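You operate a simulated robot arm through the tools that you are given. There is no shell and no other tool. Be economical: measure what you need, move in short steps, check, and stop when the job is done.

You are at the controls of a simulated two-armed robot. One attempt, no reset.

TASK
Take the blue napkin from the table and lay it out flat on the fan bench.

Only the result counts: the job must be done as asked and must still hold three seconds after the hand-in. Knocking over, shifting, dropping, spilling or breaking anything else fails it. Flat cloth is picked up by pressing the open fingertips on it (5 to 10 N) and closing them slowly along it; thin cloth reads only 2 to 8 mm in the jaws.

THE ROBOT
Two 7-joint arms with two-finger parallel grippers on one trunk, on a base that drives. Base frame: it is fixed to the floor where the robot stands at the start and does not move with it; the origin is under the middle of the robot, x ahead of it, y to its left, z up; the surface under the hand at the start is at about z = 86. Lengths are in cm, angles in rad, forces in N, time in s.
The left shoulder is at the start at [7, 13.3, 112.6], the right one opposite. With the tool pointing down near the work surface each hand reaches from about 20 to 66 cm from the robot's upright axis, wherever it stands, measured 20 degrees to its own side. Places, roughly: fan bench [-130, -70, 40]. Payload 1.57 kg a hand.
Tool frame (each hand has its own): the origin (TCP) lies between the finger pads and is the grasp point; the fingertips stand 3 cm ahead of it; z points along the fingers, y is the line along which they close. The gripper opens to 8 cm. The fingers are 1.7 cm wide and 1.2 cm thick; the gripper's body (4 by 8.2 cm) begins 8 cm behind the TCP.
Orientation is told as [roll, pitch, yaw] about the base's x, y, z axes, in that order, counted from this pose: with the fingers straight down and closing along the base's y, the tool's x points along the base's -x, its y along +y and its z along -z.

THE INTERFACE
- The arms move only by the tool nudge_tool. It takes "left_rows", "right_rows" or both (then of equal length, played together; a hand with none holds still); each is a list of rows, each an object (a shift or turn left out is 0, a gripper value left out holds the last) with "angular": the turn, a rotation vector about the tool's x, y, z in units of 45 degrees (1.0 is 45 degrees), a list of three; "linear": the shift along the tool's x, y, z in units of 100 mm (1.0 is 100 mm), a list of three; "gripper": the gripper command, from -1 (fully open) to 1 (shut), values between in proportion. In form: [{"angular": [ax, ay, az], "linear": [tx, ty, tz], "gripper": gripper}, ...]. A call has 1 to 10 rows; each row is the pose to reach, as a shift and turn from the pose commanded when the call began, along the tool's axes at that moment. A call with a number of a shift or a turn outside -1 to 1 is refused whole. A row lasts 0.2 s, in which the tool goes at most 5 cm and 0.15 rad; a call with a longer step from one row to the next is refused whole, and so is a gripper value outside its range. A pose out of reach is approached as far as the arm can. The call stops where the force on the tool passes 40 N (or 10 N more than at its start, if that is more) or the arm is blocked; 0.2 s more then pass. Each finger travels about 15.3 cm/s and halts on what it meets, pressing with about 32 N; the grip force reading is that of the motor and also rises with nothing between the fingers. The clock runs only during rows and for 0.2 s after the last one: add rows that repeat a pose to give the fingers time. It gives the time, the measured TCP pose, the force on the tool (base axes), the opening and the grip force at its end, in the units of the frame above (readings bear some noise), with the torque about the TCP (base axes, N m) and any sound that the robot's microphone picked up, and new pictures: "pictures" is both (left out), scene, wrist or none (wrist: the cameras of the hands that moved).
- Cameras (640 x 400 px; columns grow to the right, rows downward): "scene" is now at [13.43, -1.85, 134.45]; the picture's right is [-0.22, -0.98, 0.00], its down [-0.66, 0.15, -0.74] and it looks along [0.72, -0.16, -0.67] (base axes); focal length 252 px, centre (320, 200). "left" rides on the left gripper at [7.2, 0.7, -12.2] in its tool frame; the picture's right is [-0.09, 1.00, 0.00], its down [-0.84, -0.08, -0.54] and it looks along [-0.54, -0.05, 0.84] (tool axes); focal length 238 px, centre (320, 200). "right" rides on the right gripper at [7.2, -0.7, -12.2] in its tool frame; the picture's right is [0.09, 1.00, 0.00], its down [-0.84, 0.08, -0.54] and it looks along [-0.54, 0.05, 0.84] (tool axes); focal length 238 px, centre (320, 200). There is no depth. A picture from a camera that has moved, and an enlarged one, comes with that camera's place and axes in the base frame and with its lens.
- lift_body(by): slides the trunk up (or, below 0, down) by that many cm; the arms and the scene camera ride with it, the base frame stays. It gives what a move gives, with no picture.
- roll_base(legs): drives the robot by 1 to 6 legs, each [ahead, left, turn to the left] in cm, cm and rad, along the robot's own axes; the way and the turn of a leg run together, so that a leg with both is an arc; at most 150 cm and 3.142 rad a leg. The arms and the cameras ride along, it lands a little off, and it stops where it bumps. It gives what a move gives, and a new picture of the scene camera.
- turn_head(pan, tilt): turns the head with the scene camera to pan (to the left, within 1.501 rad either way) and tilt (down, from -0.506 to 1.204), counted from straight ahead of the robot. It gives what a move gives, and a new picture of the scene camera.
- zoom(camera, box): a new picture of the part [left, top, right, bottom] of that camera's present view, enlarged. The clock stands still meanwhile.
- finish_job(): hands the job in; it is judged then, once.

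Work in short steps. Places have to be worked out from the pictures, the camera data and where the tool is seen: move nearer, look again, correct. Check each grasp and each placing, and mend what went wrong. You have 120 turns and 260 pictures in all, those below and enlarged ones among them. Open the grippers and draw the arms clear of the work before you hand the job in, unless the task says otherwise; then end with one line.

The tools are called after ">>>" by a JSON object that holds its "op" and its "data". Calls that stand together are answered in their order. nudge_tool: Moves the arms, as the interface text tells. Its arguments: {"type":"object","properties":{"left_rows":{"type":"array","items":{"type":"object","properties":{"angular":{"type":"array","items":{"type":"number"}},"linear":{"type":"array","items":{"type":"number"}},"gripper":{"type":"number"}}}},"right_rows":{"type":"array","items":{"type":"object","properties":{"angular":{"type":"array","items":{"type":"number"}},"linear":{"type":"array","items":{"type":"number"}},"gripper":{"type":"number"}}}},"pictures":{"type":"string","enum":["both","scene","wrist","none"]}},"required":[]} The other tools are called the same way: lift_body (by) slides the trunk up or down; roll_base (legs) drives the base; turn_head (pan, tilt) turns the head that bears the scene camera; zoom (camera, box) takes an enlarged picture of a part of a camera's view; finish_job () hands the job in.

At the start:

```text
t: 0.0
left_tcp_pos: [44.46, 10.87, 105.51]
left_tool_rot: [0.0, 0.0, 0.0]
left_force: [0.1, 0.1, 0.8]
left_torque: [-0.03, 0.04, -0.02]
left_finger_gap: 8.03
left_gripper_force: 0.0
right_tcp_pos: [40.1, -23.28, 108.06]
right_tool_rot: [0.0, 0.001, -0.001]
right_force: [0.6, -0.1, 0.3]
right_torque: [0.01, 0.01, 0.04]
right_finger_gap: 7.98
right_gripper_force: 0.0
trunk travel left (down, up): [-70.0, 24.0]
robot x, y, heading: [0.08, 0.2, 0.002]
head pan, tilt: [-0.218, 0.737]
```

scene: 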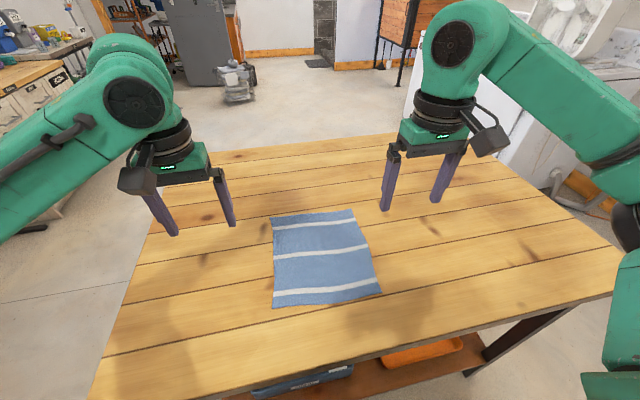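
right: 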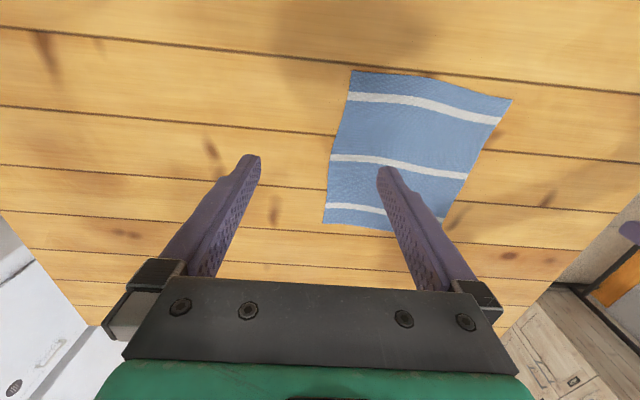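
left: 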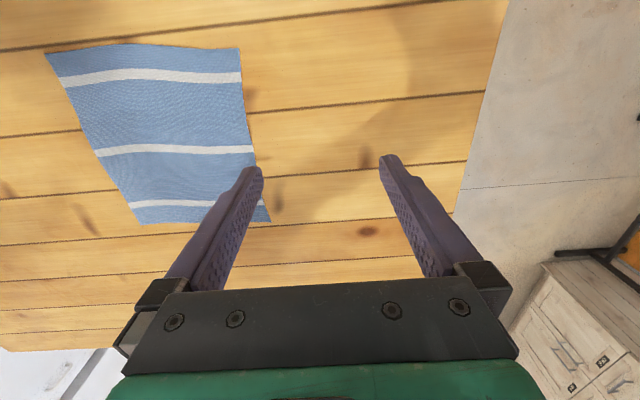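

Napkin spans about x 35–61, y −20 to 2. I'll glance toward the fan bench (behind right) before picking.

>>> {"op": "turn_head", "data": {"pan": -1.5, "tilt": 0.5}}

>>> {"op": "turn_head", "data": {"pan": -0.2, "tilt": 0.9}}

>>> {"op": "zoom", "data": {"camera": "scene", "box": [200, 80, 440, 230]}}

```text
t: 1.4
left_tcp_pos: [44.44, 10.97, 105.61]
left_tool_rot: [0.001, 0.001, 0.001]
left_force: [0.7, -0.1, -0.2]
left_torque: [-0.02, -0.03, -0.02]
left_finger_gap: 8.0
left_gripper_force: 0.0
right_tcp_pos: [40.06, -23.21, 108.02]
right_tool_rot: [0.0, 0.0, 0.0]
right_force: [0.0, 0.2, 0.2]
right_torque: [0.0, -0.01, -0.02]
right_finger_gap: 7.98
right_gripper_force: 0.0
trunk travel left (down, up): [-70.0, 24.0]
robot x, y, heading: [-0.03, -0.0, 0.001]
head pan, tilt: [-1.499, 0.499]
camera scene: at [5.94, -9.12, 136.54], right [-1.0, -0.07, 0.0], down [-0.03, 0.48, -0.88], along [0.06, -0.88, -0.48], focal length 252 px, centre (320, 200)
```

scene: 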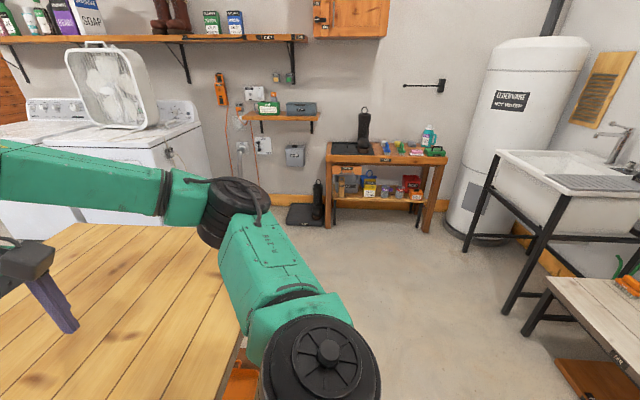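

```text
t: 2.9
left_tcp_pos: [44.53, 10.91, 105.51]
left_tool_rot: [-0.001, 0.001, 0.003]
left_force: [0.0, -0.1, -0.7]
left_torque: [0.03, 0.01, -0.02]
left_finger_gap: 8.01
left_gripper_force: 0.1
right_tcp_pos: [40.04, -23.23, 108.06]
right_tool_rot: [0.0, 0.0, -0.001]
right_force: [0.0, 0.5, -0.3]
right_torque: [-0.03, -0.03, 0.0]
right_finger_gap: 8.01
right_gripper_force: 0.0
trunk travel left (down, up): [-70.0, 24.0]
robot x, y, heading: [-0.29, 0.28, 0.004]
head pan, tilt: [-0.201, 0.901]
camera scene: at [12.68, -1.56, 133.15], right [-0.2, -0.98, 0.0], down [-0.77, 0.16, -0.62], along [0.61, -0.12, -0.78], focal length 252 px, centre (320, 200)
```

scene: 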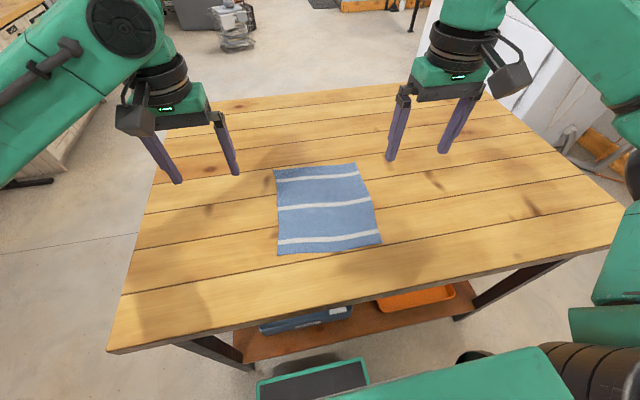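

```text
2.67 times, centred on (320, 155) of scene
camera zoom: at [12.68, -1.56, 133.15], right [-0.2, -0.98, 0.0], down [-0.77, 0.16, -0.62], along [0.61, -0.12, -0.78], focal length 672 px, centre (320, 320)
```

zoom: 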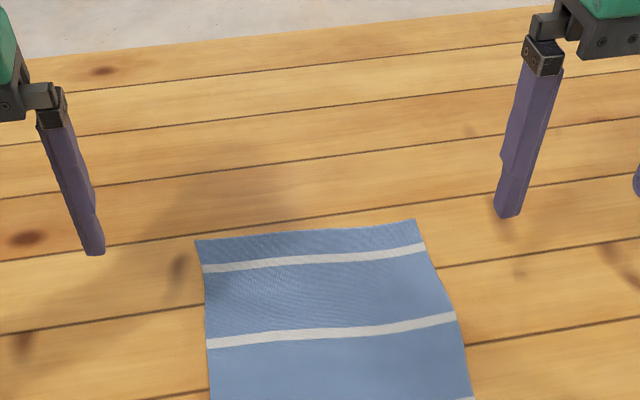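

The low bench with an orange thing is the target. Now move both hands over the near corners (D≈[37,2.7], C≈[35.5,−19.3]) with half-open fingers.

>>> {"op": "nudge_tool", "data": {"left_rows": [{"linear": [0.14, -0.25, 0.22], "gripper": 0}, {"linear": [0.27, -0.5, 0.45], "gripper": 0}, {"linear": [0.41, -0.75, 0.67], "gripper": 0}, {"linear": [0.55, -1.0, 0.9], "gripper": 0}, {"linear": [0.55, -1.0, 0.9], "gripper": 0}], "right_rows": [{"linear": [0.06, 0.17, 0.22], "gripper": 0}, {"linear": [0.12, 0.35, 0.45], "gripper": 0}, {"linear": [0.18, 0.52, 0.67], "gripper": 0}, {"linear": [0.25, 0.7, 0.9], "gripper": 0}, {"linear": [0.25, 0.7, 0.9], "gripper": 0}]}}

```text
t: 4.1
left_tcp_pos: [38.95, 1.04, 96.44]
left_tool_rot: [-0.001, 0.002, 0.0]
left_force: [0.1, -0.9, 0.3]
left_torque: [0.02, 0.03, 0.02]
left_finger_gap: 4.01
left_gripper_force: 0.0
right_tcp_pos: [37.76, -16.28, 98.93]
right_tool_rot: [-0.001, 0.0, 0.0]
right_force: [-0.9, -0.8, 1.2]
right_torque: [0.03, 0.03, 0.0]
right_finger_gap: 4.0
right_gripper_force: 0.0
trunk travel left (down, up): [-70.0, 24.0]
robot x, y, heading: [-0.03, 0.19, 0.001]
head pan, tilt: [-0.201, 0.901]
camera scene: at [12.65, -1.52, 133.16], right [-0.2, -0.98, 0.0], down [-0.77, 0.16, -0.62], along [0.61, -0.12, -0.78], focal length 252 px, centre (320, 200)
camera right: at [30.38, -17.07, 111.22], right [-0.09, 1.0, 0.0], down [0.84, 0.08, 0.54], along [0.54, 0.05, -0.84], focal length 238 px, centre (320, 200)
camera left: at [31.79, 1.86, 108.76], right [0.09, 1.0, 0.0], down [0.84, -0.08, 0.54], along [0.54, -0.05, -0.84], focal length 238 px, centre (320, 200)
```

scene: 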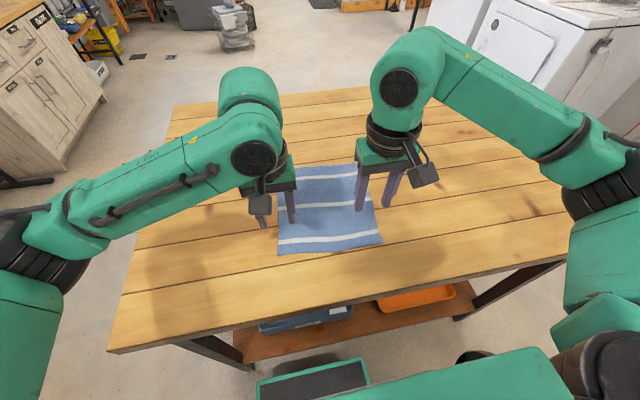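
right: 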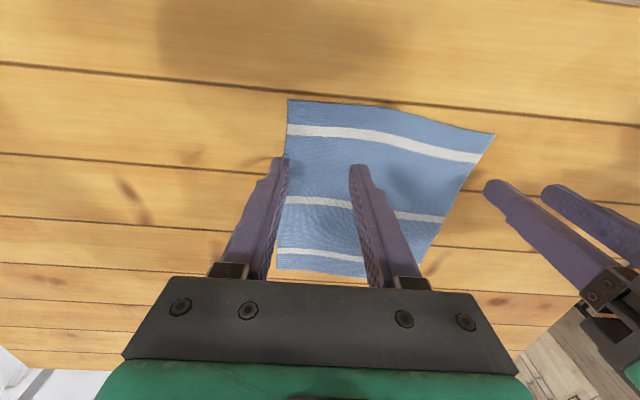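
left: 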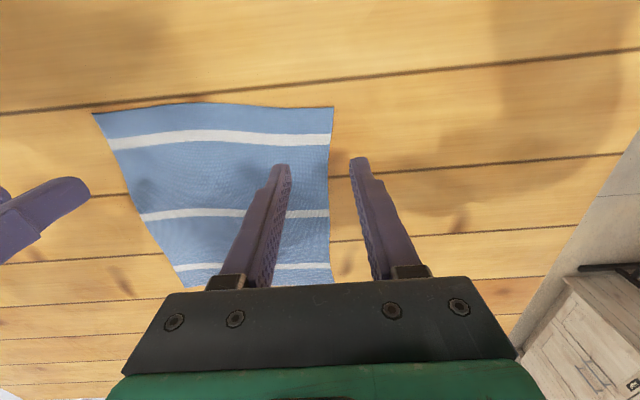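

Corner estimates confirmed: D≈[36.5,2.6], C≈[35.1,−19.8]. Align and descend to just above the cloth.

>>> {"op": "nudge_tool", "data": {"left_rows": [{"linear": [0.035, -0.16, 0.25], "gripper": 0.2}, {"linear": [0.035, -0.16, 0.5], "gripper": 0.2}, {"linear": [0.035, -0.16, 0.67], "gripper": 0.2}, {"linear": [0.035, -0.16, 0.67], "gripper": 0.2}], "right_rows": [{"linear": [0.045, -0.03, 0.35], "gripper": 0.2}, {"linear": [0.045, -0.03, 0.7], "gripper": 0.2}, {"linear": [0.045, -0.03, 0.92], "gripper": 0.2}, {"linear": [0.045, -0.03, 0.92], "gripper": 0.2}], "pictures": "wrist"}}

```text
t: 5.1
left_tcp_pos: [38.62, -0.85, 89.9]
left_tool_rot: [-0.001, 0.001, 0.001]
left_force: [-0.3, 0.4, -0.9]
left_torque: [-0.06, 0.01, -0.02]
left_finger_gap: 3.23
left_gripper_force: 0.1
right_tcp_pos: [36.93, -16.68, 90.0]
right_tool_rot: [0.0, -0.001, 0.0]
right_force: [-0.4, 1.3, -0.7]
right_torque: [0.0, -0.01, -0.02]
right_finger_gap: 3.24
right_gripper_force: 0.1
trunk travel left (down, up): [-70.0, 24.0]
robot x, y, heading: [-0.24, 0.06, -0.004]
head pan, tilt: [-0.201, 0.901]
camera right: at [29.8, -17.4, 102.18], right [-0.09, 1.0, 0.0], down [0.84, 0.08, 0.54], along [0.54, 0.05, -0.84], focal length 238 px, centre (320, 200)
camera left: at [31.4, 0.05, 102.08], right [0.09, 1.0, 0.0], down [0.84, -0.08, 0.54], along [0.54, -0.05, -0.84], focal length 238 px, centre (320, 200)
```

right: 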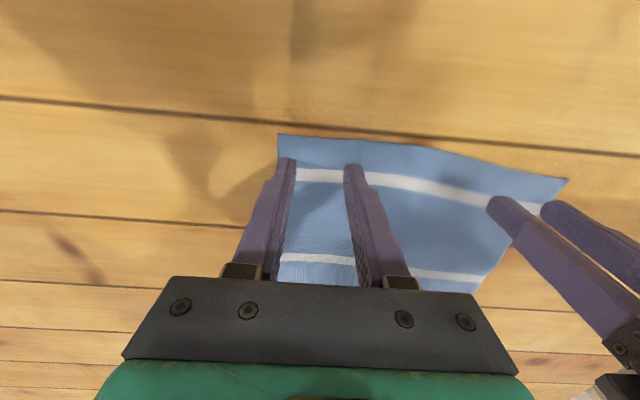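
left: 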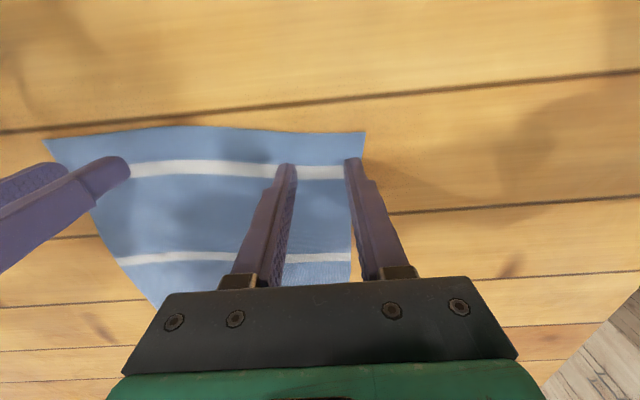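

Both pairs of tips lie over the cloth corners. Descend to touch and read force.

>>> {"op": "nudge_tool", "data": {"left_rows": [{"linear": [0, 0, 0.04]}, {"linear": [0, 0, 0.07]}, {"linear": [0, 0, 0.09]}, {"linear": [0, 0, 0.09]}], "right_rows": [{"linear": [0, 0, 0.04]}, {"linear": [0, 0, 0.07]}, {"linear": [0, 0, 0.1]}, {"linear": [0, 0, 0.1]}], "pictures": "none"}}

```text
t: 6.1
left_tcp_pos: [38.43, -0.83, 89.16]
left_tool_rot: [0.0, -0.004, 0.0]
left_force: [2.5, 0.3, 6.7]
left_torque: [0.11, -0.06, -0.01]
left_finger_gap: 3.19
left_gripper_force: 0.1
right_tcp_pos: [37.08, -16.53, 89.12]
right_tool_rot: [0.001, -0.006, -0.002]
right_force: [6.5, -4.3, 31.1]
right_torque: [-0.59, -0.04, 0.08]
right_finger_gap: 3.24
right_gripper_force: 0.6
trunk travel left (down, up): [-70.0, 24.0]
robot x, y, heading: [-0.28, 0.08, 0.002]
head pan, tilt: [-0.201, 0.901]
```

Left presses 6.7 N; right 31 N, so ease the right by about 2 mm.

>>> {"op": "nudge_tool", "data": {"right_rows": [{"linear": [0, 0, -0.015]}, {"linear": [0, 0, -0.015]}], "pictures": "none"}}

```text
t: 6.7
left_tcp_pos: [38.55, -0.72, 89.13]
left_tool_rot: [-0.003, -0.004, 0.0]
left_force: [1.7, -2.6, 14.5]
left_torque: [0.25, -0.01, -0.03]
left_finger_gap: 3.14
left_gripper_force: 0.1
right_tcp_pos: [36.93, -16.58, 89.17]
right_tool_rot: [-0.001, -0.003, 0.0]
right_force: [4.6, -0.4, 22.2]
right_torque: [-0.36, -0.15, 0.05]
right_finger_gap: 3.19
right_gripper_force: 0.1
trunk travel left (down, up): [-70.0, 24.0]
robot x, y, heading: [-0.39, -0.12, -0.0]
head pan, tilt: [-0.201, 0.901]
```

Forces are still settling; ease both a bit more (left 1 mm, right 2 mm).

>>> {"op": "nudge_tool", "data": {"left_rows": [{"linear": [0, 0, -0.01]}, {"linear": [0, 0, -0.01]}, {"linear": [0, 0, -0.01]}], "right_rows": [{"linear": [0, 0, -0.022]}, {"linear": [0, 0, -0.022]}, {"linear": [0, 0, -0.022]}], "pictures": "none"}}

```text
t: 7.5
left_tcp_pos: [38.47, -0.78, 89.21]
left_tool_rot: [0.0, -0.001, 0.0]
left_force: [0.7, 0.6, 16.2]
left_torque: [0.27, 0.03, -0.06]
left_finger_gap: 3.15
left_gripper_force: 0.0
right_tcp_pos: [36.89, -16.55, 89.17]
right_tool_rot: [-0.001, 0.0, -0.001]
right_force: [-0.6, -0.6, 0.1]
right_torque: [-0.04, -0.02, 0.0]
right_finger_gap: 3.19
right_gripper_force: 0.0
trunk travel left (down, up): [-70.0, 24.0]
robot x, y, heading: [-0.14, -0.15, 0.001]
head pan, tilt: [-0.201, 0.901]
```

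Right just came off, left 16 N. Right down 1 mm, left up 1 mm.

>>> {"op": "nudge_tool", "data": {"left_rows": [{"linear": [0, 0, -0.008]}, {"linear": [0, 0, -0.008]}, {"linear": [0, 0, -0.008]}], "right_rows": [{"linear": [0, 0, 0.01]}, {"linear": [0, 0, 0.01]}, {"linear": [0, 0, 0.01]}], "pictures": "none"}}

```text
t: 8.3
left_tcp_pos: [38.55, -0.87, 89.1]
left_tool_rot: [0.001, 0.0, 0.001]
left_force: [-0.8, -0.4, 3.5]
left_torque: [0.04, 0.02, -0.01]
left_finger_gap: 3.15
left_gripper_force: 0.1
right_tcp_pos: [37.11, -16.48, 89.26]
right_tool_rot: [0.001, -0.001, 0.001]
right_force: [-0.1, -0.6, 0.9]
right_torque: [-0.05, 0.02, -0.02]
right_finger_gap: 3.2
right_gripper_force: 0.0
trunk travel left (down, up): [-70.0, 24.0]
robot x, y, heading: [0.03, 0.2, -0.004]
head pan, tilt: [-0.201, 0.901]
```

Fine-tune: left +0.3 mm, right +0.7 mm.

>>> {"op": "nudge_tool", "data": {"left_rows": [{"linear": [0, 0, 0.003]}, {"linear": [0, 0, 0.003]}, {"linear": [0, 0, 0.003]}], "right_rows": [{"linear": [0, 0, 0.007]}, {"linear": [0, 0, 0.007]}, {"linear": [0, 0, 0.007]}], "pictures": "none"}}

```text
t: 9.1
left_tcp_pos: [38.49, -0.8, 89.25]
left_tool_rot: [0.0, -0.001, -0.002]
left_force: [-0.3, 0.1, 8.2]
left_torque: [0.12, 0.02, -0.02]
left_finger_gap: 3.15
left_gripper_force: 0.1
right_tcp_pos: [37.0, -16.52, 89.07]
right_tool_rot: [-0.001, -0.002, 0.001]
right_force: [-1.4, -0.1, 3.3]
right_torque: [-0.04, 0.04, 0.0]
right_finger_gap: 3.24
right_gripper_force: 0.1
trunk travel left (down, up): [-70.0, 24.0]
robot x, y, heading: [-0.11, -0.01, -0.003]
head pan, tilt: [-0.201, 0.901]
```

Left 8 N, right 3 N: lower right a further 0.4 mm while closing both slowly.

>>> {"op": "nudge_tool", "data": {"left_rows": [{"linear": [0, 0, 0], "gripper": 0.2}, {"gripper": 0.3}, {"gripper": 0.4}, {"gripper": 0.5}, {"gripper": 0.6}, {"gripper": 0.7}, {"gripper": 0.8}, {"gripper": 0.9}, {"gripper": 1.0}, {"gripper": 1.0}], "right_rows": [{"linear": [0, 0, 0.004], "gripper": 0.2}, {"linear": [0, 0, 0.004], "gripper": 0.3}, {"linear": [0, 0, 0.004], "gripper": 0.4}, {"linear": [0, 0, 0.004], "gripper": 0.5}, {"linear": [0, 0, 0.004], "gripper": 0.6}, {"linear": [0, 0, 0.004], "gripper": 0.7}, {"linear": [0, 0, 0.004], "gripper": 0.8}, {"linear": [0, 0, 0.004], "gripper": 0.9}, {"linear": [0, 0, 0.004], "gripper": 1.0}, {"linear": [0, 0, 0.004], "gripper": 1.0}]}}

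```text
t: 11.3
left_tcp_pos: [38.47, -0.64, 89.1]
left_tool_rot: [-0.002, -0.001, -0.001]
left_force: [-0.2, -1.7, 6.5]
left_torque: [-0.04, 0.07, 0.02]
left_finger_gap: 0.12
left_gripper_force: 22.8
right_tcp_pos: [36.99, -16.42, 89.17]
right_tool_rot: [0.0, -0.003, -0.002]
right_force: [1.5, 1.6, 19.2]
right_torque: [0.0, 0.03, 0.0]
right_finger_gap: 0.2
right_gripper_force: 23.8
trunk travel left (down, up): [-70.0, 24.0]
robot x, y, heading: [-0.13, -0.03, 0.001]
head pan, tilt: [-0.201, 0.901]
camera scene: at [12.38, -1.44, 133.19], right [-0.2, -0.98, 0.0], down [-0.77, 0.16, -0.62], along [0.61, -0.12, -0.78], focal length 252 px, centre (320, 200)
camera right: at [29.7, -17.31, 101.34], right [-0.09, 1.0, 0.0], down [0.84, 0.08, 0.54], along [0.54, 0.05, -0.84], focal length 238 px, centre (320, 200)
camera left: at [31.15, 0.18, 101.41], right [0.09, 1.0, 0.0], down [0.84, -0.08, 0.54], along [0.54, -0.05, -0.84], focal length 238 px, centre (320, 200)
```

scene: 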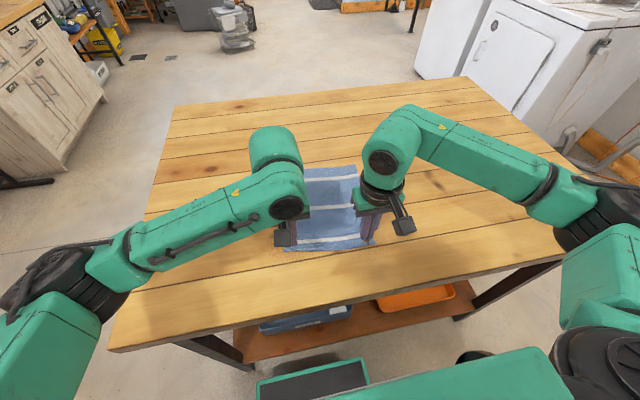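
right: 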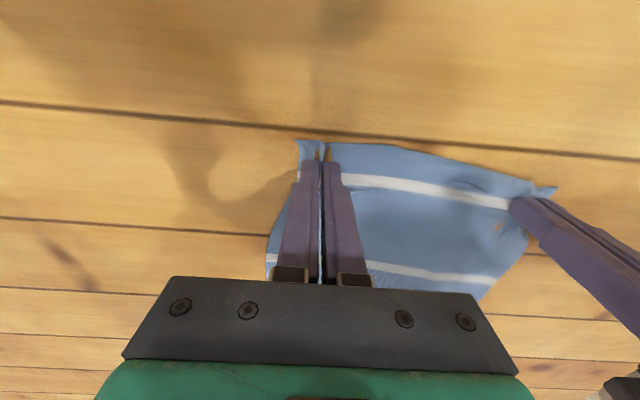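
left: 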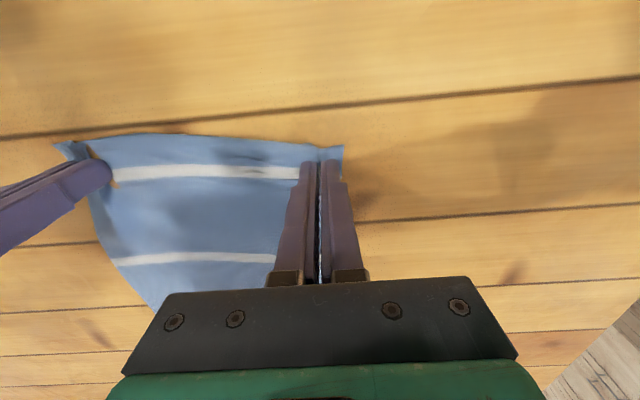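

Folds appear to stand in both jaws. Lift 10 cm, keeping both hands shut, and check.

>>> {"op": "nudge_tool", "data": {"left_rows": [{"linear": [0, 0, -0.1], "gripper": 1}, {"linear": [0, 0, -0.3]}, {"linear": [0, 0, -0.5]}, {"linear": [0, 0, -0.75]}, {"linear": [0, 0, -1.0]}, {"linear": [0, 0, -1.0]}], "right_rows": [{"linear": [0, 0, -0.1], "gripper": 1}, {"linear": [0, 0, -0.3]}, {"linear": [0, 0, -0.5]}, {"linear": [0, 0, -0.75]}, {"linear": [0, 0, -1.0]}, {"linear": [0, 0, -1.0]}]}}

```text
t: 12.7
left_tcp_pos: [38.82, -0.86, 99.22]
left_tool_rot: [0.0, 0.0, 0.002]
left_force: [-0.1, -0.4, 0.5]
left_torque: [0.0, 0.02, -0.02]
left_finger_gap: 0.13
left_gripper_force: 23.6
right_tcp_pos: [37.04, -16.46, 98.97]
right_tool_rot: [-0.001, 0.0, 0.0]
right_force: [0.6, 1.2, -0.1]
right_torque: [0.03, 0.03, 0.01]
right_finger_gap: 0.18
right_gripper_force: 23.3
trunk travel left (down, up): [-70.0, 24.0]
robot x, y, heading: [-0.03, -0.09, 0.001]
head pan, tilt: [-0.201, 0.901]
camera scene: at [12.72, -1.57, 133.15], right [-0.2, -0.98, 0.0], down [-0.77, 0.16, -0.62], along [0.61, -0.12, -0.78], focal length 252 px, centre (320, 200)
camera right: at [29.79, -17.26, 111.25], right [-0.09, 1.0, 0.0], down [0.84, 0.08, 0.54], along [0.54, 0.05, -0.84], focal length 238 px, centre (320, 200)
camera left: at [31.57, 0.06, 111.5], right [0.09, 1.0, 0.0], down [0.84, -0.08, 0.54], along [0.54, -0.05, -0.84], focal length 238 px, centre (320, 200)
```

scene: 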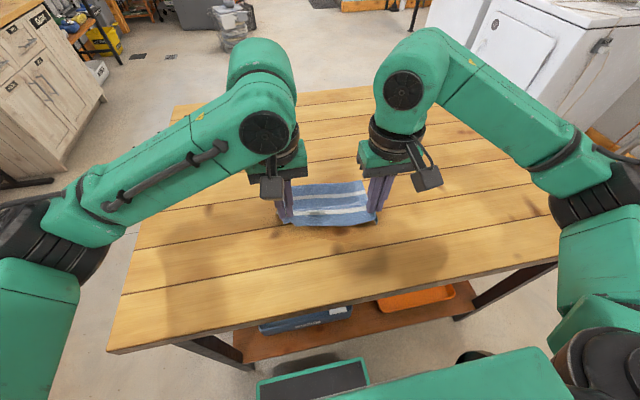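
right: 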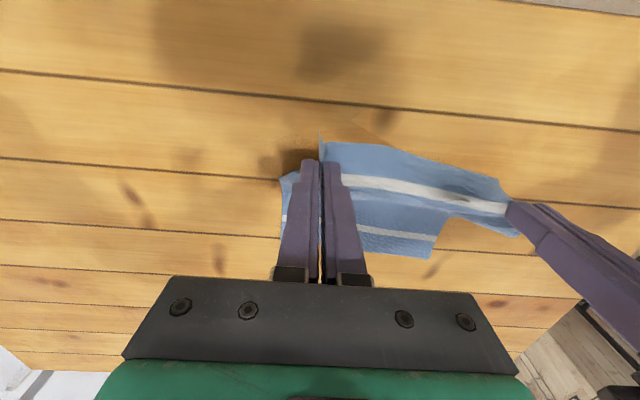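
left: 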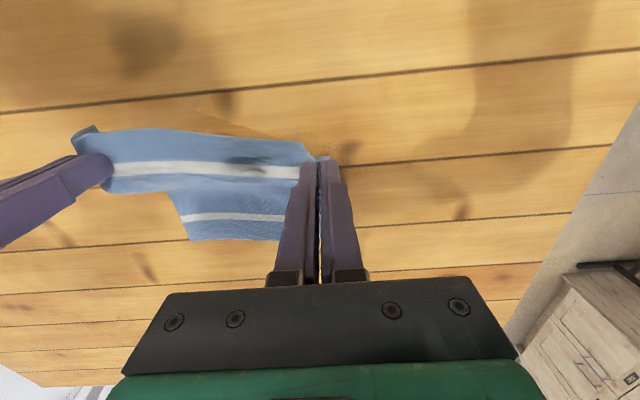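

Both corners are held. Raise the trunk 22 cm so the cloth clears the table, then back away a little.

>>> {"op": "lift_body", "data": {"by": 22}}

>>> {"op": "roll_base", "data": {"legs": [[-35, 0, 0]]}}

>>> {"op": "turn_head", "data": {"pan": -1.5, "tilt": 0.6}}

```text
t: 15.1
left_tcp_pos: [38.77, -0.81, 121.24]
left_tool_rot: [0.0, 0.001, 0.0]
left_force: [-0.4, -1.2, -0.4]
left_torque: [-0.01, 0.0, -0.01]
left_finger_gap: 0.13
left_gripper_force: 23.5
right_tcp_pos: [37.02, -16.51, 121.04]
right_tool_rot: [0.0, 0.0, 0.0]
right_force: [0.0, 0.2, 0.4]
right_torque: [-0.03, 0.01, 0.02]
right_finger_gap: 0.16
right_gripper_force: 24.1
trunk travel left (down, up): [-92.0, 2.0]
robot x, y, heading: [-0.19, 0.1, -0.001]
head pan, tilt: [-0.201, 0.901]
```

```text
t: 17.3
left_tcp_pos: [4.4, -0.81, 121.15]
left_tool_rot: [0.0, 0.004, -0.003]
left_force: [-0.4, -0.6, 0.0]
left_torque: [-0.02, 0.05, 0.01]
left_finger_gap: 0.15
left_gripper_force: 23.1
right_tcp_pos: [2.54, -16.55, 120.98]
right_tool_rot: [0.0, 0.002, -0.007]
right_force: [0.8, 1.4, -0.4]
right_torque: [0.02, 0.02, 0.0]
right_finger_gap: 0.18
right_gripper_force: 23.4
trunk travel left (down, up): [-92.0, 2.0]
robot x, y, heading: [-34.79, -0.04, -0.008]
head pan, tilt: [-0.201, 0.901]
camera scene: at [-21.75, -1.52, 155.12], right [-0.21, -0.98, 0.0], down [-0.77, 0.16, -0.62], along [0.61, -0.13, -0.79], focal length 252 px, centre (320, 200)
```

scene: 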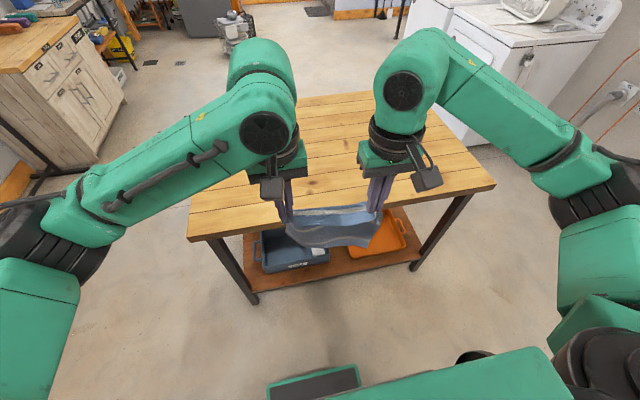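

```text
t: 18.8
left_tcp_pos: [3.98, -0.84, 121.15]
left_tool_rot: [-0.001, 0.0, -0.005]
left_force: [0.0, -0.9, 0.4]
left_torque: [-0.02, 0.0, -0.01]
left_finger_gap: 0.14
left_gripper_force: 22.5
right_tcp_pos: [2.23, -16.53, 120.91]
right_tool_rot: [0.001, -0.001, -0.008]
right_force: [0.2, 1.7, -1.3]
right_torque: [0.03, -0.04, 0.04]
right_finger_gap: 0.21
right_gripper_force: 24.1
trunk travel left (down, up): [-92.0, 2.0]
robot x, y, heading: [-34.78, 0.21, -0.008]
head pan, tilt: [-1.499, 0.6]
camera scene: at [-28.91, -8.78, 157.63], right [-1.0, -0.07, 0.0], down [-0.04, 0.56, -0.82], along [0.05, -0.82, -0.57], focal length 252 px, centre (320, 200)
```

scene: 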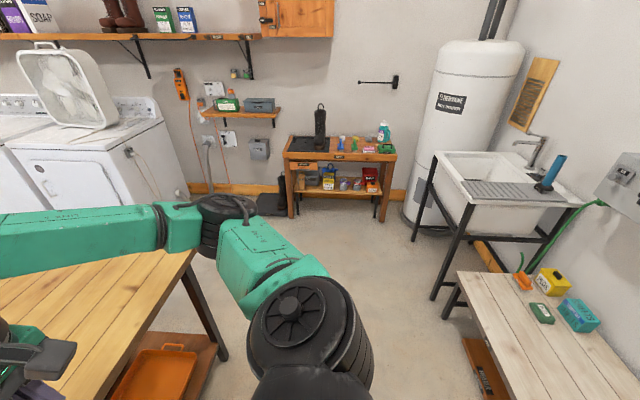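

The target is the pale bench at x≈−105…−155 with items at its far end. Head forward-level, then turn right 90° and have a look.

>>> {"op": "roll_base", "data": {"legs": [[0, 0, -1.571]]}}

>>> {"op": "turn_head", "data": {"pan": -1.3, "tilt": 0.5}}

```text
t: 22.9
left_tcp_pos: [-34.74, -38.67, 121.15]
left_tool_rot: [0.001, 0.0, -1.553]
left_force: [-0.5, -0.5, -0.2]
left_torque: [0.0, 0.02, -0.03]
left_finger_gap: 0.11
left_gripper_force: 22.9
right_tcp_pos: [-50.45, -37.19, 121.16]
right_tool_rot: [-0.002, -0.001, -1.554]
right_force: [0.4, -0.6, -0.5]
right_torque: [-0.04, -0.05, 0.02]
right_finger_gap: 0.18
right_gripper_force: 23.5
trunk travel left (down, up): [-92.0, 2.0]
robot x, y, heading: [-34.68, -0.07, -1.55]
head pan, tilt: [-1.499, 0.6]
camera scene: at [-43.18, -5.74, 157.63], right [-0.09, 1.0, 0.0], down [0.56, 0.05, -0.83], along [-0.82, -0.07, -0.56], focal length 252 px, centre (320, 200)
```

scene: 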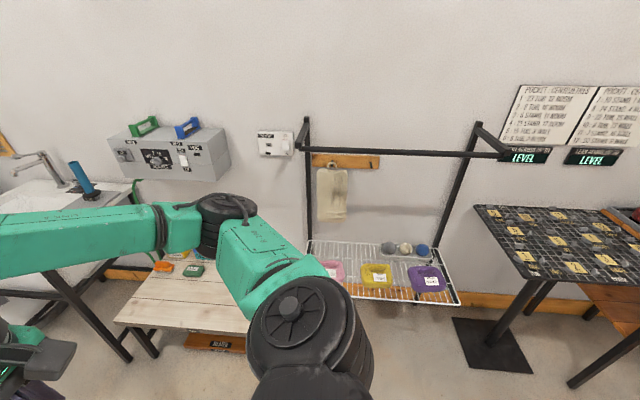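

```text
t: 23.7
left_tcp_pos: [-34.86, -38.65, 121.22]
left_tool_rot: [0.0, 0.001, -1.554]
left_force: [-1.0, 0.3, 0.2]
left_torque: [0.01, 0.0, -0.02]
left_finger_gap: 0.14
left_gripper_force: 22.9
right_tcp_pos: [-50.49, -37.21, 120.9]
right_tool_rot: [0.001, 0.0, -1.553]
right_force: [0.5, 0.4, -0.5]
right_torque: [0.02, -0.02, 0.04]
right_finger_gap: 0.19
right_gripper_force: 23.4
trunk travel left (down, up): [-92.0, 2.0]
robot x, y, heading: [-34.71, 0.22, -1.553]
head pan, tilt: [-1.3, 0.499]
camera scene: at [-43.14, -7.53, 158.54], right [-0.28, 0.96, 0.0], down [0.46, 0.14, -0.88], along [-0.84, -0.25, -0.48], focal length 252 px, centre (320, 200)
```

scene: 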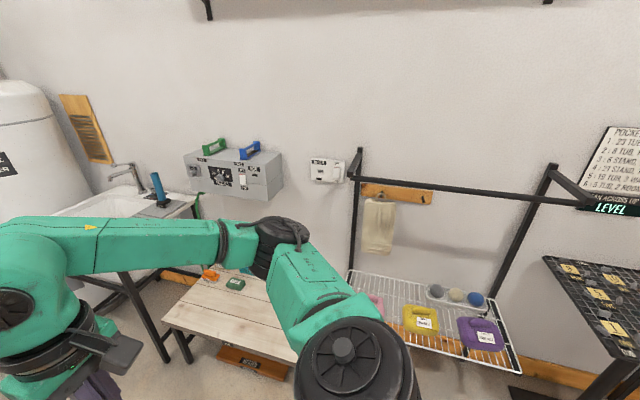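

The bench's near part looks clear. Drive ahead 58 cm (to y≈−58) and turn right to face −x.

>>> {"op": "roll_base", "data": {"legs": [[58, 0, 0], [0, 0, -1.588]]}}

>>> {"op": "turn_head", "data": {"pan": 0.0, "tilt": 0.65}}

```text
t: 30.9
left_tcp_pos: [-72.88, -56.49, 121.22]
left_tool_rot: [0.0, 0.0, 3.117]
left_force: [-0.1, 0.9, 0.5]
left_torque: [0.04, -0.01, -0.01]
left_finger_gap: 0.11
left_gripper_force: 23.0
right_tcp_pos: [-70.52, -40.79, 120.94]
right_tool_rot: [0.0, -0.001, 3.115]
right_force: [0.3, -0.2, 0.5]
right_torque: [-0.03, 0.02, 0.04]
right_finger_gap: 0.17
right_gripper_force: 23.6
trunk travel left (down, up): [-92.0, 2.0]
robot x, y, heading: [-33.82, -58.12, 3.117]
head pan, tilt: [-1.3, 0.499]
camera scene: at [-40.93, -49.3, 158.54], right [0.97, 0.24, 0.0], down [0.12, -0.46, -0.88], along [-0.21, 0.85, -0.48], focal length 252 px, centre (320, 200)
```

scene: 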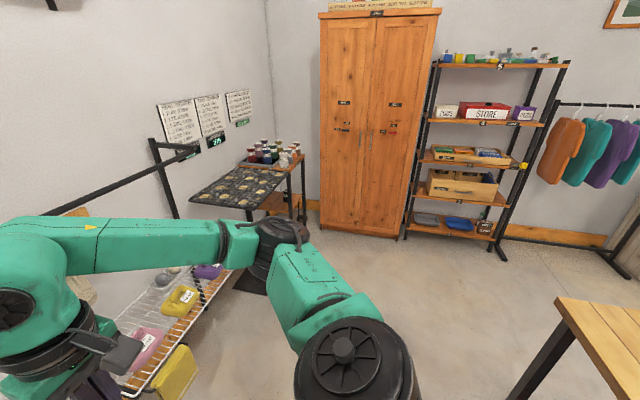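

```text
t: 32.4
left_tcp_pos: [-72.7, -56.44, 121.24]
left_tool_rot: [0.0, 0.0, 3.118]
left_force: [0.1, 0.5, 0.7]
left_torque: [0.01, -0.02, -0.02]
left_finger_gap: 0.13
left_gripper_force: 23.1
right_tcp_pos: [-70.66, -40.87, 120.89]
right_tool_rot: [0.0, 0.001, 3.115]
right_force: [-0.4, -0.7, 0.8]
right_torque: [-0.03, 0.0, 0.07]
right_finger_gap: 0.18
right_gripper_force: 23.7
trunk travel left (down, up): [-92.0, 2.0]
robot x, y, heading: [-33.82, -58.46, 3.116]
head pan, tilt: [0.0, 0.649]
camera scene: at [-47.39, -57.85, 157.2], right [0.03, 1.0, 0.0], down [0.6, -0.02, -0.8], along [-0.8, 0.02, -0.6], focal length 252 px, centre (320, 200)
```

scene: 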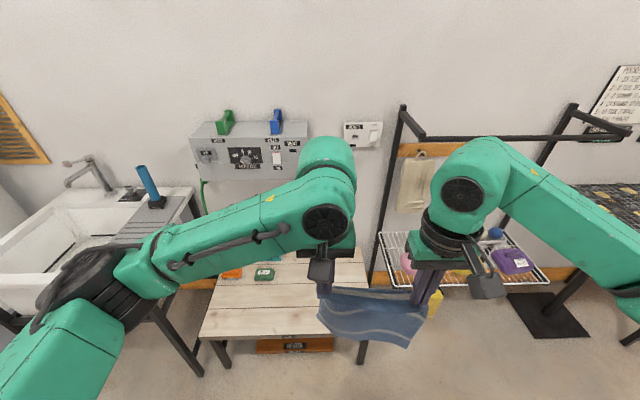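

Bench spans y −110…−35, front edge x≈−101, items stay at y<−80. I'll drive to about x=−72, y=−65 so the napkin lies around [−120, −57].

>>> {"op": "roll_base", "data": {"legs": [[38, 7, 0]]}}

```text
t: 34.8
left_tcp_pos: [-109.84, -62.93, 121.28]
left_tool_rot: [-0.001, -0.003, 3.124]
left_force: [0.5, 1.4, 0.1]
left_torque: [0.06, 0.0, -0.03]
left_finger_gap: 0.11
left_gripper_force: 22.9
right_tcp_pos: [-107.66, -47.25, 120.93]
right_tool_rot: [0.001, -0.001, 3.122]
right_force: [-0.4, -0.6, 0.8]
right_torque: [-0.01, -0.01, 0.05]
right_finger_gap: 0.18
right_gripper_force: 23.8
trunk travel left (down, up): [-92.0, 2.0]
robot x, y, heading: [-71.14, -64.22, 3.124]
head pan, tilt: [0.0, 0.649]
camera scene: at [-84.39, -64.14, 157.23], right [0.02, 1.0, 0.0], down [0.6, -0.01, -0.8], along [-0.8, 0.01, -0.6], focal length 252 px, centre (320, 200)
```

scene: 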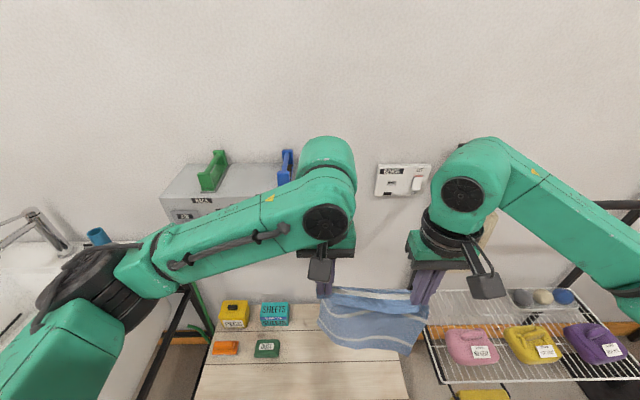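

Cloth hangs well over the bench strip between items and rack. Lower the trunk 46 cm and tilt the head to see.

>>> {"op": "lift_body", "data": {"by": -46}}

>>> {"op": "turn_head", "data": {"pan": 0.1, "tilt": 0.8}}

```text
refused: -46 is not a number from -40 to 40
```

```text
t: 35.5
left_tcp_pos: [-109.96, -62.87, 121.21]
left_tool_rot: [0.002, 0.0, 3.124]
left_force: [0.1, 1.7, 0.1]
left_torque: [0.03, 0.03, 0.0]
left_finger_gap: 0.1
left_gripper_force: 23.0
right_tcp_pos: [-107.86, -47.35, 121.12]
right_tool_rot: [-0.001, -0.001, 3.123]
right_force: [-0.7, -0.2, 0.0]
right_torque: [-0.06, 0.02, 0.03]
right_finger_gap: 0.19
right_gripper_force: 23.6
trunk travel left (down, up): [-92.0, 2.0]
robot x, y, heading: [-71.21, -64.45, 3.121]
head pan, tilt: [0.099, 0.799]
camera scene: at [-84.01, -65.0, 155.95], right [-0.08, 1.0, 0.0], down [0.71, 0.06, -0.7], along [-0.7, -0.06, -0.72], focal length 252 px, centre (320, 200)
```

scene: 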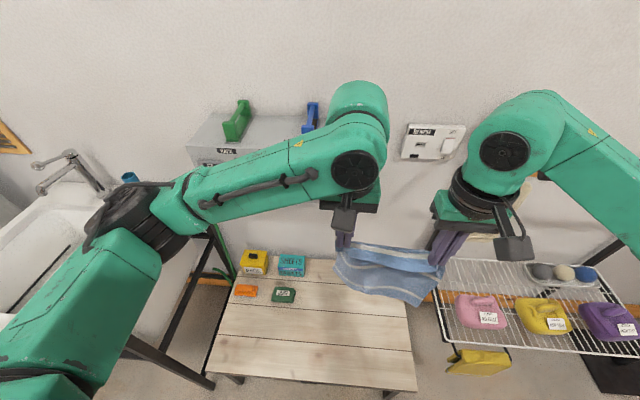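

Bench edges check out (front x≈−101, right edge y≈−31, back −154). Lower 40 now; I'll keep the trunk relatively high at the end so the left elbow stays clear of the bench.

>>> {"op": "lift_body", "data": {"by": -40}}

>>> {"op": "nudge_tool", "data": {"left_rows": [{"linear": [-0.2, 0, 0]}, {"linear": [-0.4, 0, 0]}, {"linear": [-0.6, 0, 0]}, {"linear": [-0.8, 0, 0]}, {"linear": [-1.0, 0, 0]}, {"linear": [-1.0, 0, 0]}], "right_rows": [{"linear": [-0.22, 0, 0]}, {"linear": [-0.44, 0, 0]}, {"linear": [-0.64, 0, 0]}, {"linear": [-0.84, 0, 0]}, {"linear": [-1.0, 0, 0]}, {"linear": [-1.0, 0, 0]}], "pictures": "scene"}}

```text
t: 39.3
left_tcp_pos: [-110.01, -62.86, 81.18]
left_tool_rot: [0.002, -0.002, 3.124]
left_force: [-0.4, 0.2, -0.4]
left_torque: [0.01, -0.01, 0.03]
left_finger_gap: 0.07
left_gripper_force: 23.4
right_tcp_pos: [-108.0, -47.37, 80.93]
right_tool_rot: [0.001, 0.0, 3.122]
right_force: [-0.3, -0.7, -0.2]
right_torque: [0.01, 0.0, 0.02]
right_finger_gap: 0.18
right_gripper_force: 23.3
trunk travel left (down, up): [-52.0, 42.0]
robot x, y, heading: [-71.03, -64.13, 3.123]
head pan, tilt: [0.099, 0.799]
```

```text
t: 40.7
left_tcp_pos: [-120.19, -62.71, 81.33]
left_tool_rot: [-0.001, 0.0, 3.122]
left_force: [-0.3, 0.8, 0.2]
left_torque: [0.01, -0.02, 0.02]
left_finger_gap: 0.12
left_gripper_force: 23.1
right_tcp_pos: [-117.9, -47.27, 80.82]
right_tool_rot: [-0.001, 0.0, 3.123]
right_force: [-0.4, -0.5, 0.3]
right_torque: [-0.03, 0.01, 0.02]
right_finger_gap: 0.18
right_gripper_force: 23.4
trunk travel left (down, up): [-52.0, 42.0]
robot x, y, heading: [-71.15, -64.17, 3.126]
head pan, tilt: [0.099, 0.799]
camera scene: at [-84.01, -65.01, 115.95], right [-0.08, 1.0, 0.0], down [0.71, 0.06, -0.7], along [-0.69, -0.06, -0.72], focal length 252 px, centre (320, 200)
```

scene: 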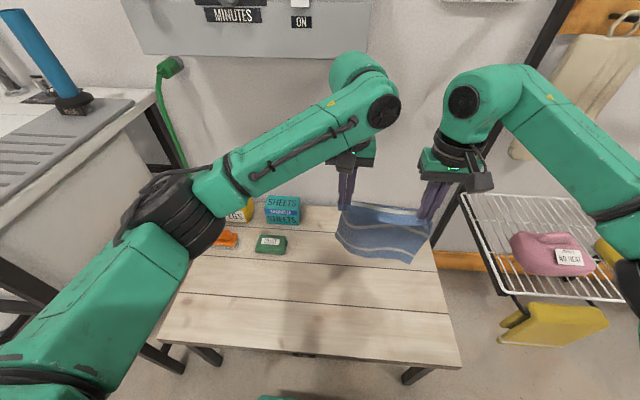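

Clear on all sides; hem at z≈59. Extend 10 more forward, then lower the trunk 12.

>>> {"op": "nudge_tool", "data": {"left_rows": [{"linear": [-0.25, 0, 0]}, {"linear": [-0.5, 0, 0]}, {"linear": [-0.75, 0, 0]}, {"linear": [-1.0, 0, 0]}, {"linear": [-1.0, 0, 0]}], "right_rows": [{"linear": [-0.25, 0, 0]}, {"linear": [-0.5, 0, 0]}, {"linear": [-0.75, 0, 0]}, {"linear": [-1.0, 0, 0]}, {"linear": [-1.0, 0, 0]}], "pictures": "none"}}

>>> {"op": "lift_body", "data": {"by": -12}}

>>> {"op": "turn_head", "data": {"pan": 0.0, "tilt": 0.7}}

```text
t: 41.9
left_tcp_pos: [-128.43, -62.91, 81.39]
left_tool_rot: [0.001, -0.001, 3.12]
left_force: [-0.1, 2.5, -1.1]
left_torque: [0.1, 0.0, 0.01]
left_finger_gap: 0.08
left_gripper_force: 23.2
left hand out of reach, approached as far as the arm can: row 4, 5
right_tcp_pos: [-128.05, -46.95, 80.96]
right_tool_rot: [0.001, -0.001, 3.124]
right_force: [-0.2, -2.4, -0.6]
right_torque: [-0.08, 0.01, 0.05]
right_finger_gap: 0.17
right_gripper_force: 23.5
trunk travel left (down, up): [-52.0, 42.0]
robot x, y, heading: [-71.32, -64.31, 3.122]
head pan, tilt: [0.099, 0.799]
```

```text
t: 43.4
left_tcp_pos: [-128.35, -63.02, 69.36]
left_tool_rot: [0.0, 0.001, 3.125]
left_force: [-0.4, 2.9, 0.5]
left_torque: [0.08, 0.03, 0.0]
left_finger_gap: 0.09
left_gripper_force: 23.1
right_tcp_pos: [-127.93, -47.02, 68.93]
right_tool_rot: [0.0, 0.0, 3.122]
right_force: [0.5, -3.1, -0.2]
right_torque: [-0.1, -0.01, 0.06]
right_finger_gap: 0.18
right_gripper_force: 23.8
trunk travel left (down, up): [-40.0, 54.0]
robot x, y, heading: [-71.39, -64.61, 3.123]
head pan, tilt: [0.099, 0.799]
```

```text
t: 44.1
left_tcp_pos: [-128.3, -62.91, 69.23]
left_tool_rot: [0.001, 0.001, 3.125]
left_force: [-0.1, 2.5, -0.2]
left_torque: [0.11, 0.02, -0.01]
left_finger_gap: 0.09
left_gripper_force: 23.1
right_tcp_pos: [-128.05, -46.99, 68.74]
right_tool_rot: [-0.001, 0.0, 3.121]
right_force: [0.2, -2.8, 0.5]
right_torque: [-0.11, -0.05, 0.07]
right_finger_gap: 0.18
right_gripper_force: 23.7
trunk travel left (down, up): [-40.0, 54.0]
robot x, y, heading: [-71.26, -64.85, 3.124]
head pan, tilt: [0.0, 0.7]
camera scene: at [-84.5, -64.2, 104.76], right [0.02, 1.0, 0.0], down [0.64, -0.01, -0.76], along [-0.76, 0.01, -0.64], focal length 252 px, centre (320, 200)
```

scene: 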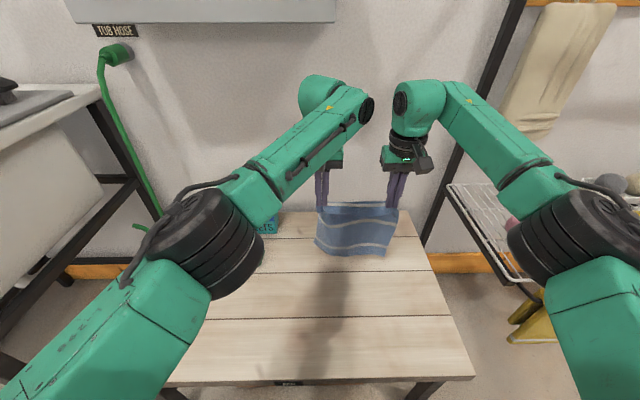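

Cloth taut sideways (±2.7 N); hem ~z 45–48. Relax hand spacing slightly and lower 5 cm.

>>> {"op": "nudge_tool", "data": {"left_rows": [{"linear": [0, -0.02, 0.15]}, {"linear": [0, -0.02, 0.3]}, {"linear": [0, -0.02, 0.5]}, {"linear": [0, -0.02, 0.5]}], "right_rows": [{"linear": [0, 0.03, 0.15]}, {"linear": [0, 0.03, 0.3]}, {"linear": [0, 0.03, 0.5]}, {"linear": [0, 0.03, 0.5]}], "pictures": "both"}}

```text
t: 45.1
left_tcp_pos: [-128.39, -62.81, 64.21]
left_tool_rot: [0.001, 0.0, 3.124]
left_force: [-1.1, 0.4, 0.4]
left_torque: [0.04, 0.02, 0.03]
left_finger_gap: 0.11
left_gripper_force: 23.1
right_tcp_pos: [-127.83, -47.28, 63.64]
right_tool_rot: [0.002, 0.001, 3.121]
right_force: [-0.2, 0.0, -0.3]
right_torque: [0.03, 0.01, 0.03]
right_finger_gap: 0.14
right_gripper_force: 23.6
trunk travel left (down, up): [-40.0, 54.0]
robot x, y, heading: [-71.34, -64.34, 3.121]
head pan, tilt: [0.0, 0.7]
camera scene: at [-84.47, -64.2, 104.77], right [0.02, 1.0, 0.0], down [0.64, -0.01, -0.77], along [-0.76, 0.01, -0.64], focal length 252 px, centre (320, 200)
camera right: at [-120.78, -46.86, 75.99], right [0.07, -1.0, 0.0], down [-0.84, -0.06, 0.54], along [-0.54, -0.04, -0.84], focal length 238 px, centre (320, 200)
camera left: at [-121.31, -63.37, 76.5], right [-0.11, -0.99, 0.0], down [-0.84, 0.09, 0.54], along [-0.54, 0.06, -0.84], focal length 238 px, centre (320, 200)
```

scene: 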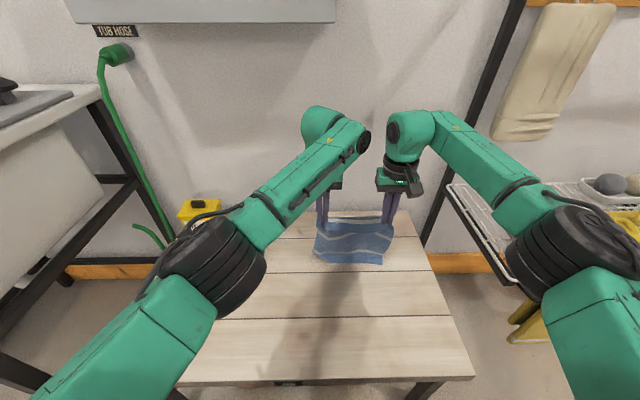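
right: 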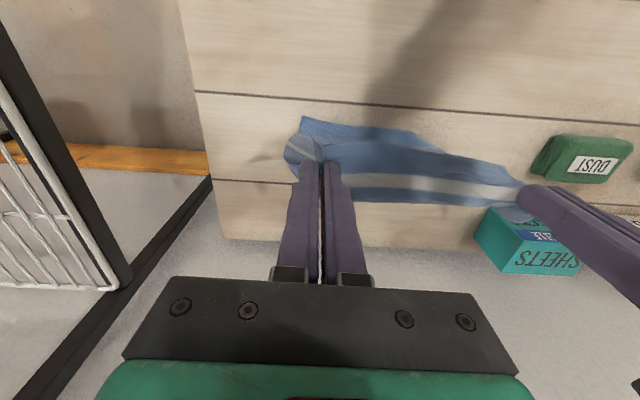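
left: 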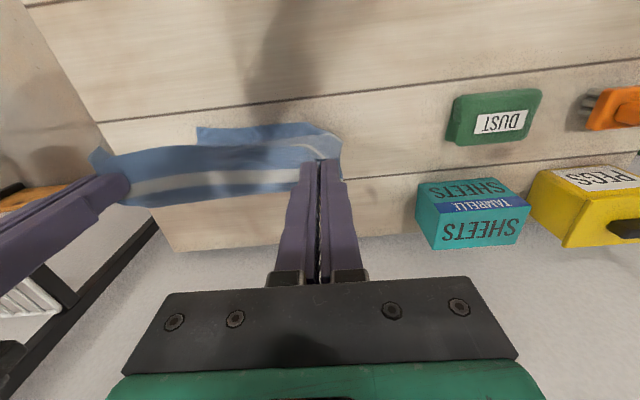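

The hem hangs straight below, about 3 cm above the bench. Start laying: lower while drawing both hands back toward the robot along a sloped path.

>>> {"op": "nudge_tool", "data": {"left_rows": [{"linear": [0, 0, 0.17]}, {"linear": [0.05, 0, 0.3]}, {"linear": [0.15, 0, 0.4]}, {"linear": [0.25, 0, 0.48]}, {"linear": [0.35, 0, 0.56]}, {"linear": [0.45, 0, 0.63]}, {"linear": [0.56, 0, 0.7]}, {"linear": [0.68, 0, 0.78]}, {"linear": [0.79, 0, 0.85]}, {"linear": [0.9, 0, 0.91]}], "right_rows": [{"linear": [0, 0, 0.15]}, {"linear": [0.05, 0, 0.28]}, {"linear": [0.15, 0, 0.36]}, {"linear": [0.25, 0, 0.44]}, {"linear": [0.35, 0, 0.52]}, {"linear": [0.45, 0, 0.59]}, {"linear": [0.56, 0, 0.66]}, {"linear": [0.68, 0, 0.74]}, {"linear": [0.79, 0, 0.81]}, {"linear": [0.9, 0, 0.87]}], "pictures": "both"}}

```text
t: 47.3
left_tcp_pos: [-119.4, -62.93, 55.23]
left_tool_rot: [-0.001, 0.002, 3.124]
left_force: [0.2, -0.6, -0.5]
left_torque: [-0.01, 0.02, 0.0]
left_finger_gap: 0.09
left_gripper_force: 23.0
right_tcp_pos: [-119.1, -47.38, 54.98]
right_tool_rot: [-0.001, 0.001, 3.123]
right_force: [-0.1, 0.3, 0.9]
right_torque: [0.0, 0.01, 0.02]
right_finger_gap: 0.17
right_gripper_force: 23.6
trunk travel left (down, up): [-40.0, 54.0]
robot x, y, heading: [-71.36, -64.5, 3.122]
head pan, tilt: [0.0, 0.7]
camera scene: at [-84.48, -64.2, 104.77], right [0.02, 1.0, 0.0], down [0.64, -0.01, -0.76], along [-0.76, 0.01, -0.64], focal length 252 px, centre (320, 200)
camera right: at [-111.88, -46.96, 67.29], right [0.07, -1.0, 0.0], down [-0.84, -0.06, 0.54], along [-0.54, -0.04, -0.84], focal length 238 px, centre (320, 200)
camera left: at [-112.28, -63.52, 67.54], right [-0.11, -0.99, 0.0], down [-0.84, 0.09, 0.54], along [-0.54, 0.06, -0.84], focal length 238 px, centre (320, 200)
```

scene: 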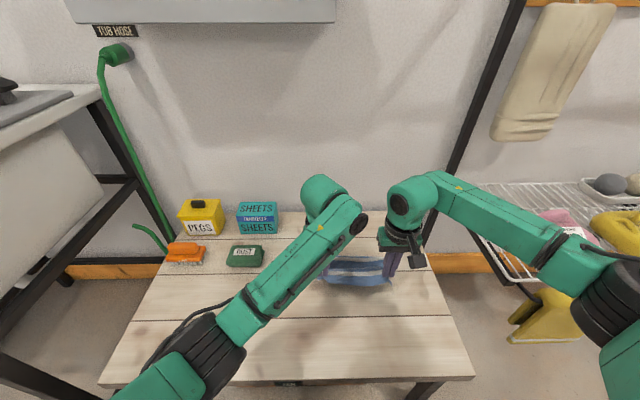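
right: 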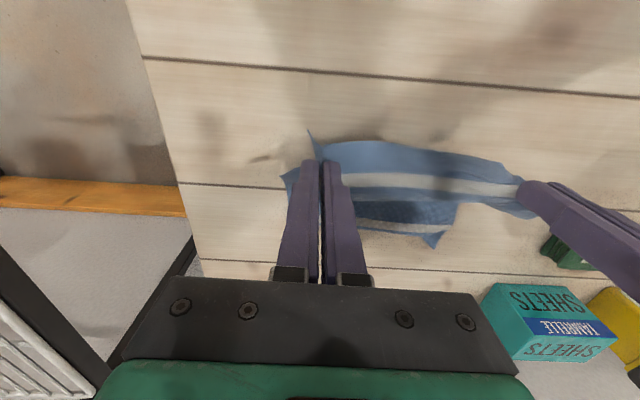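
left: 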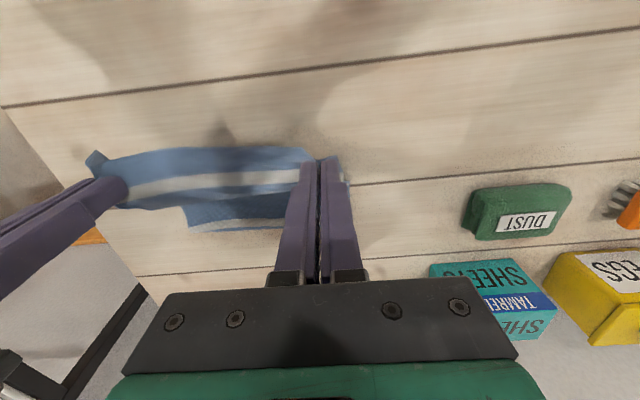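

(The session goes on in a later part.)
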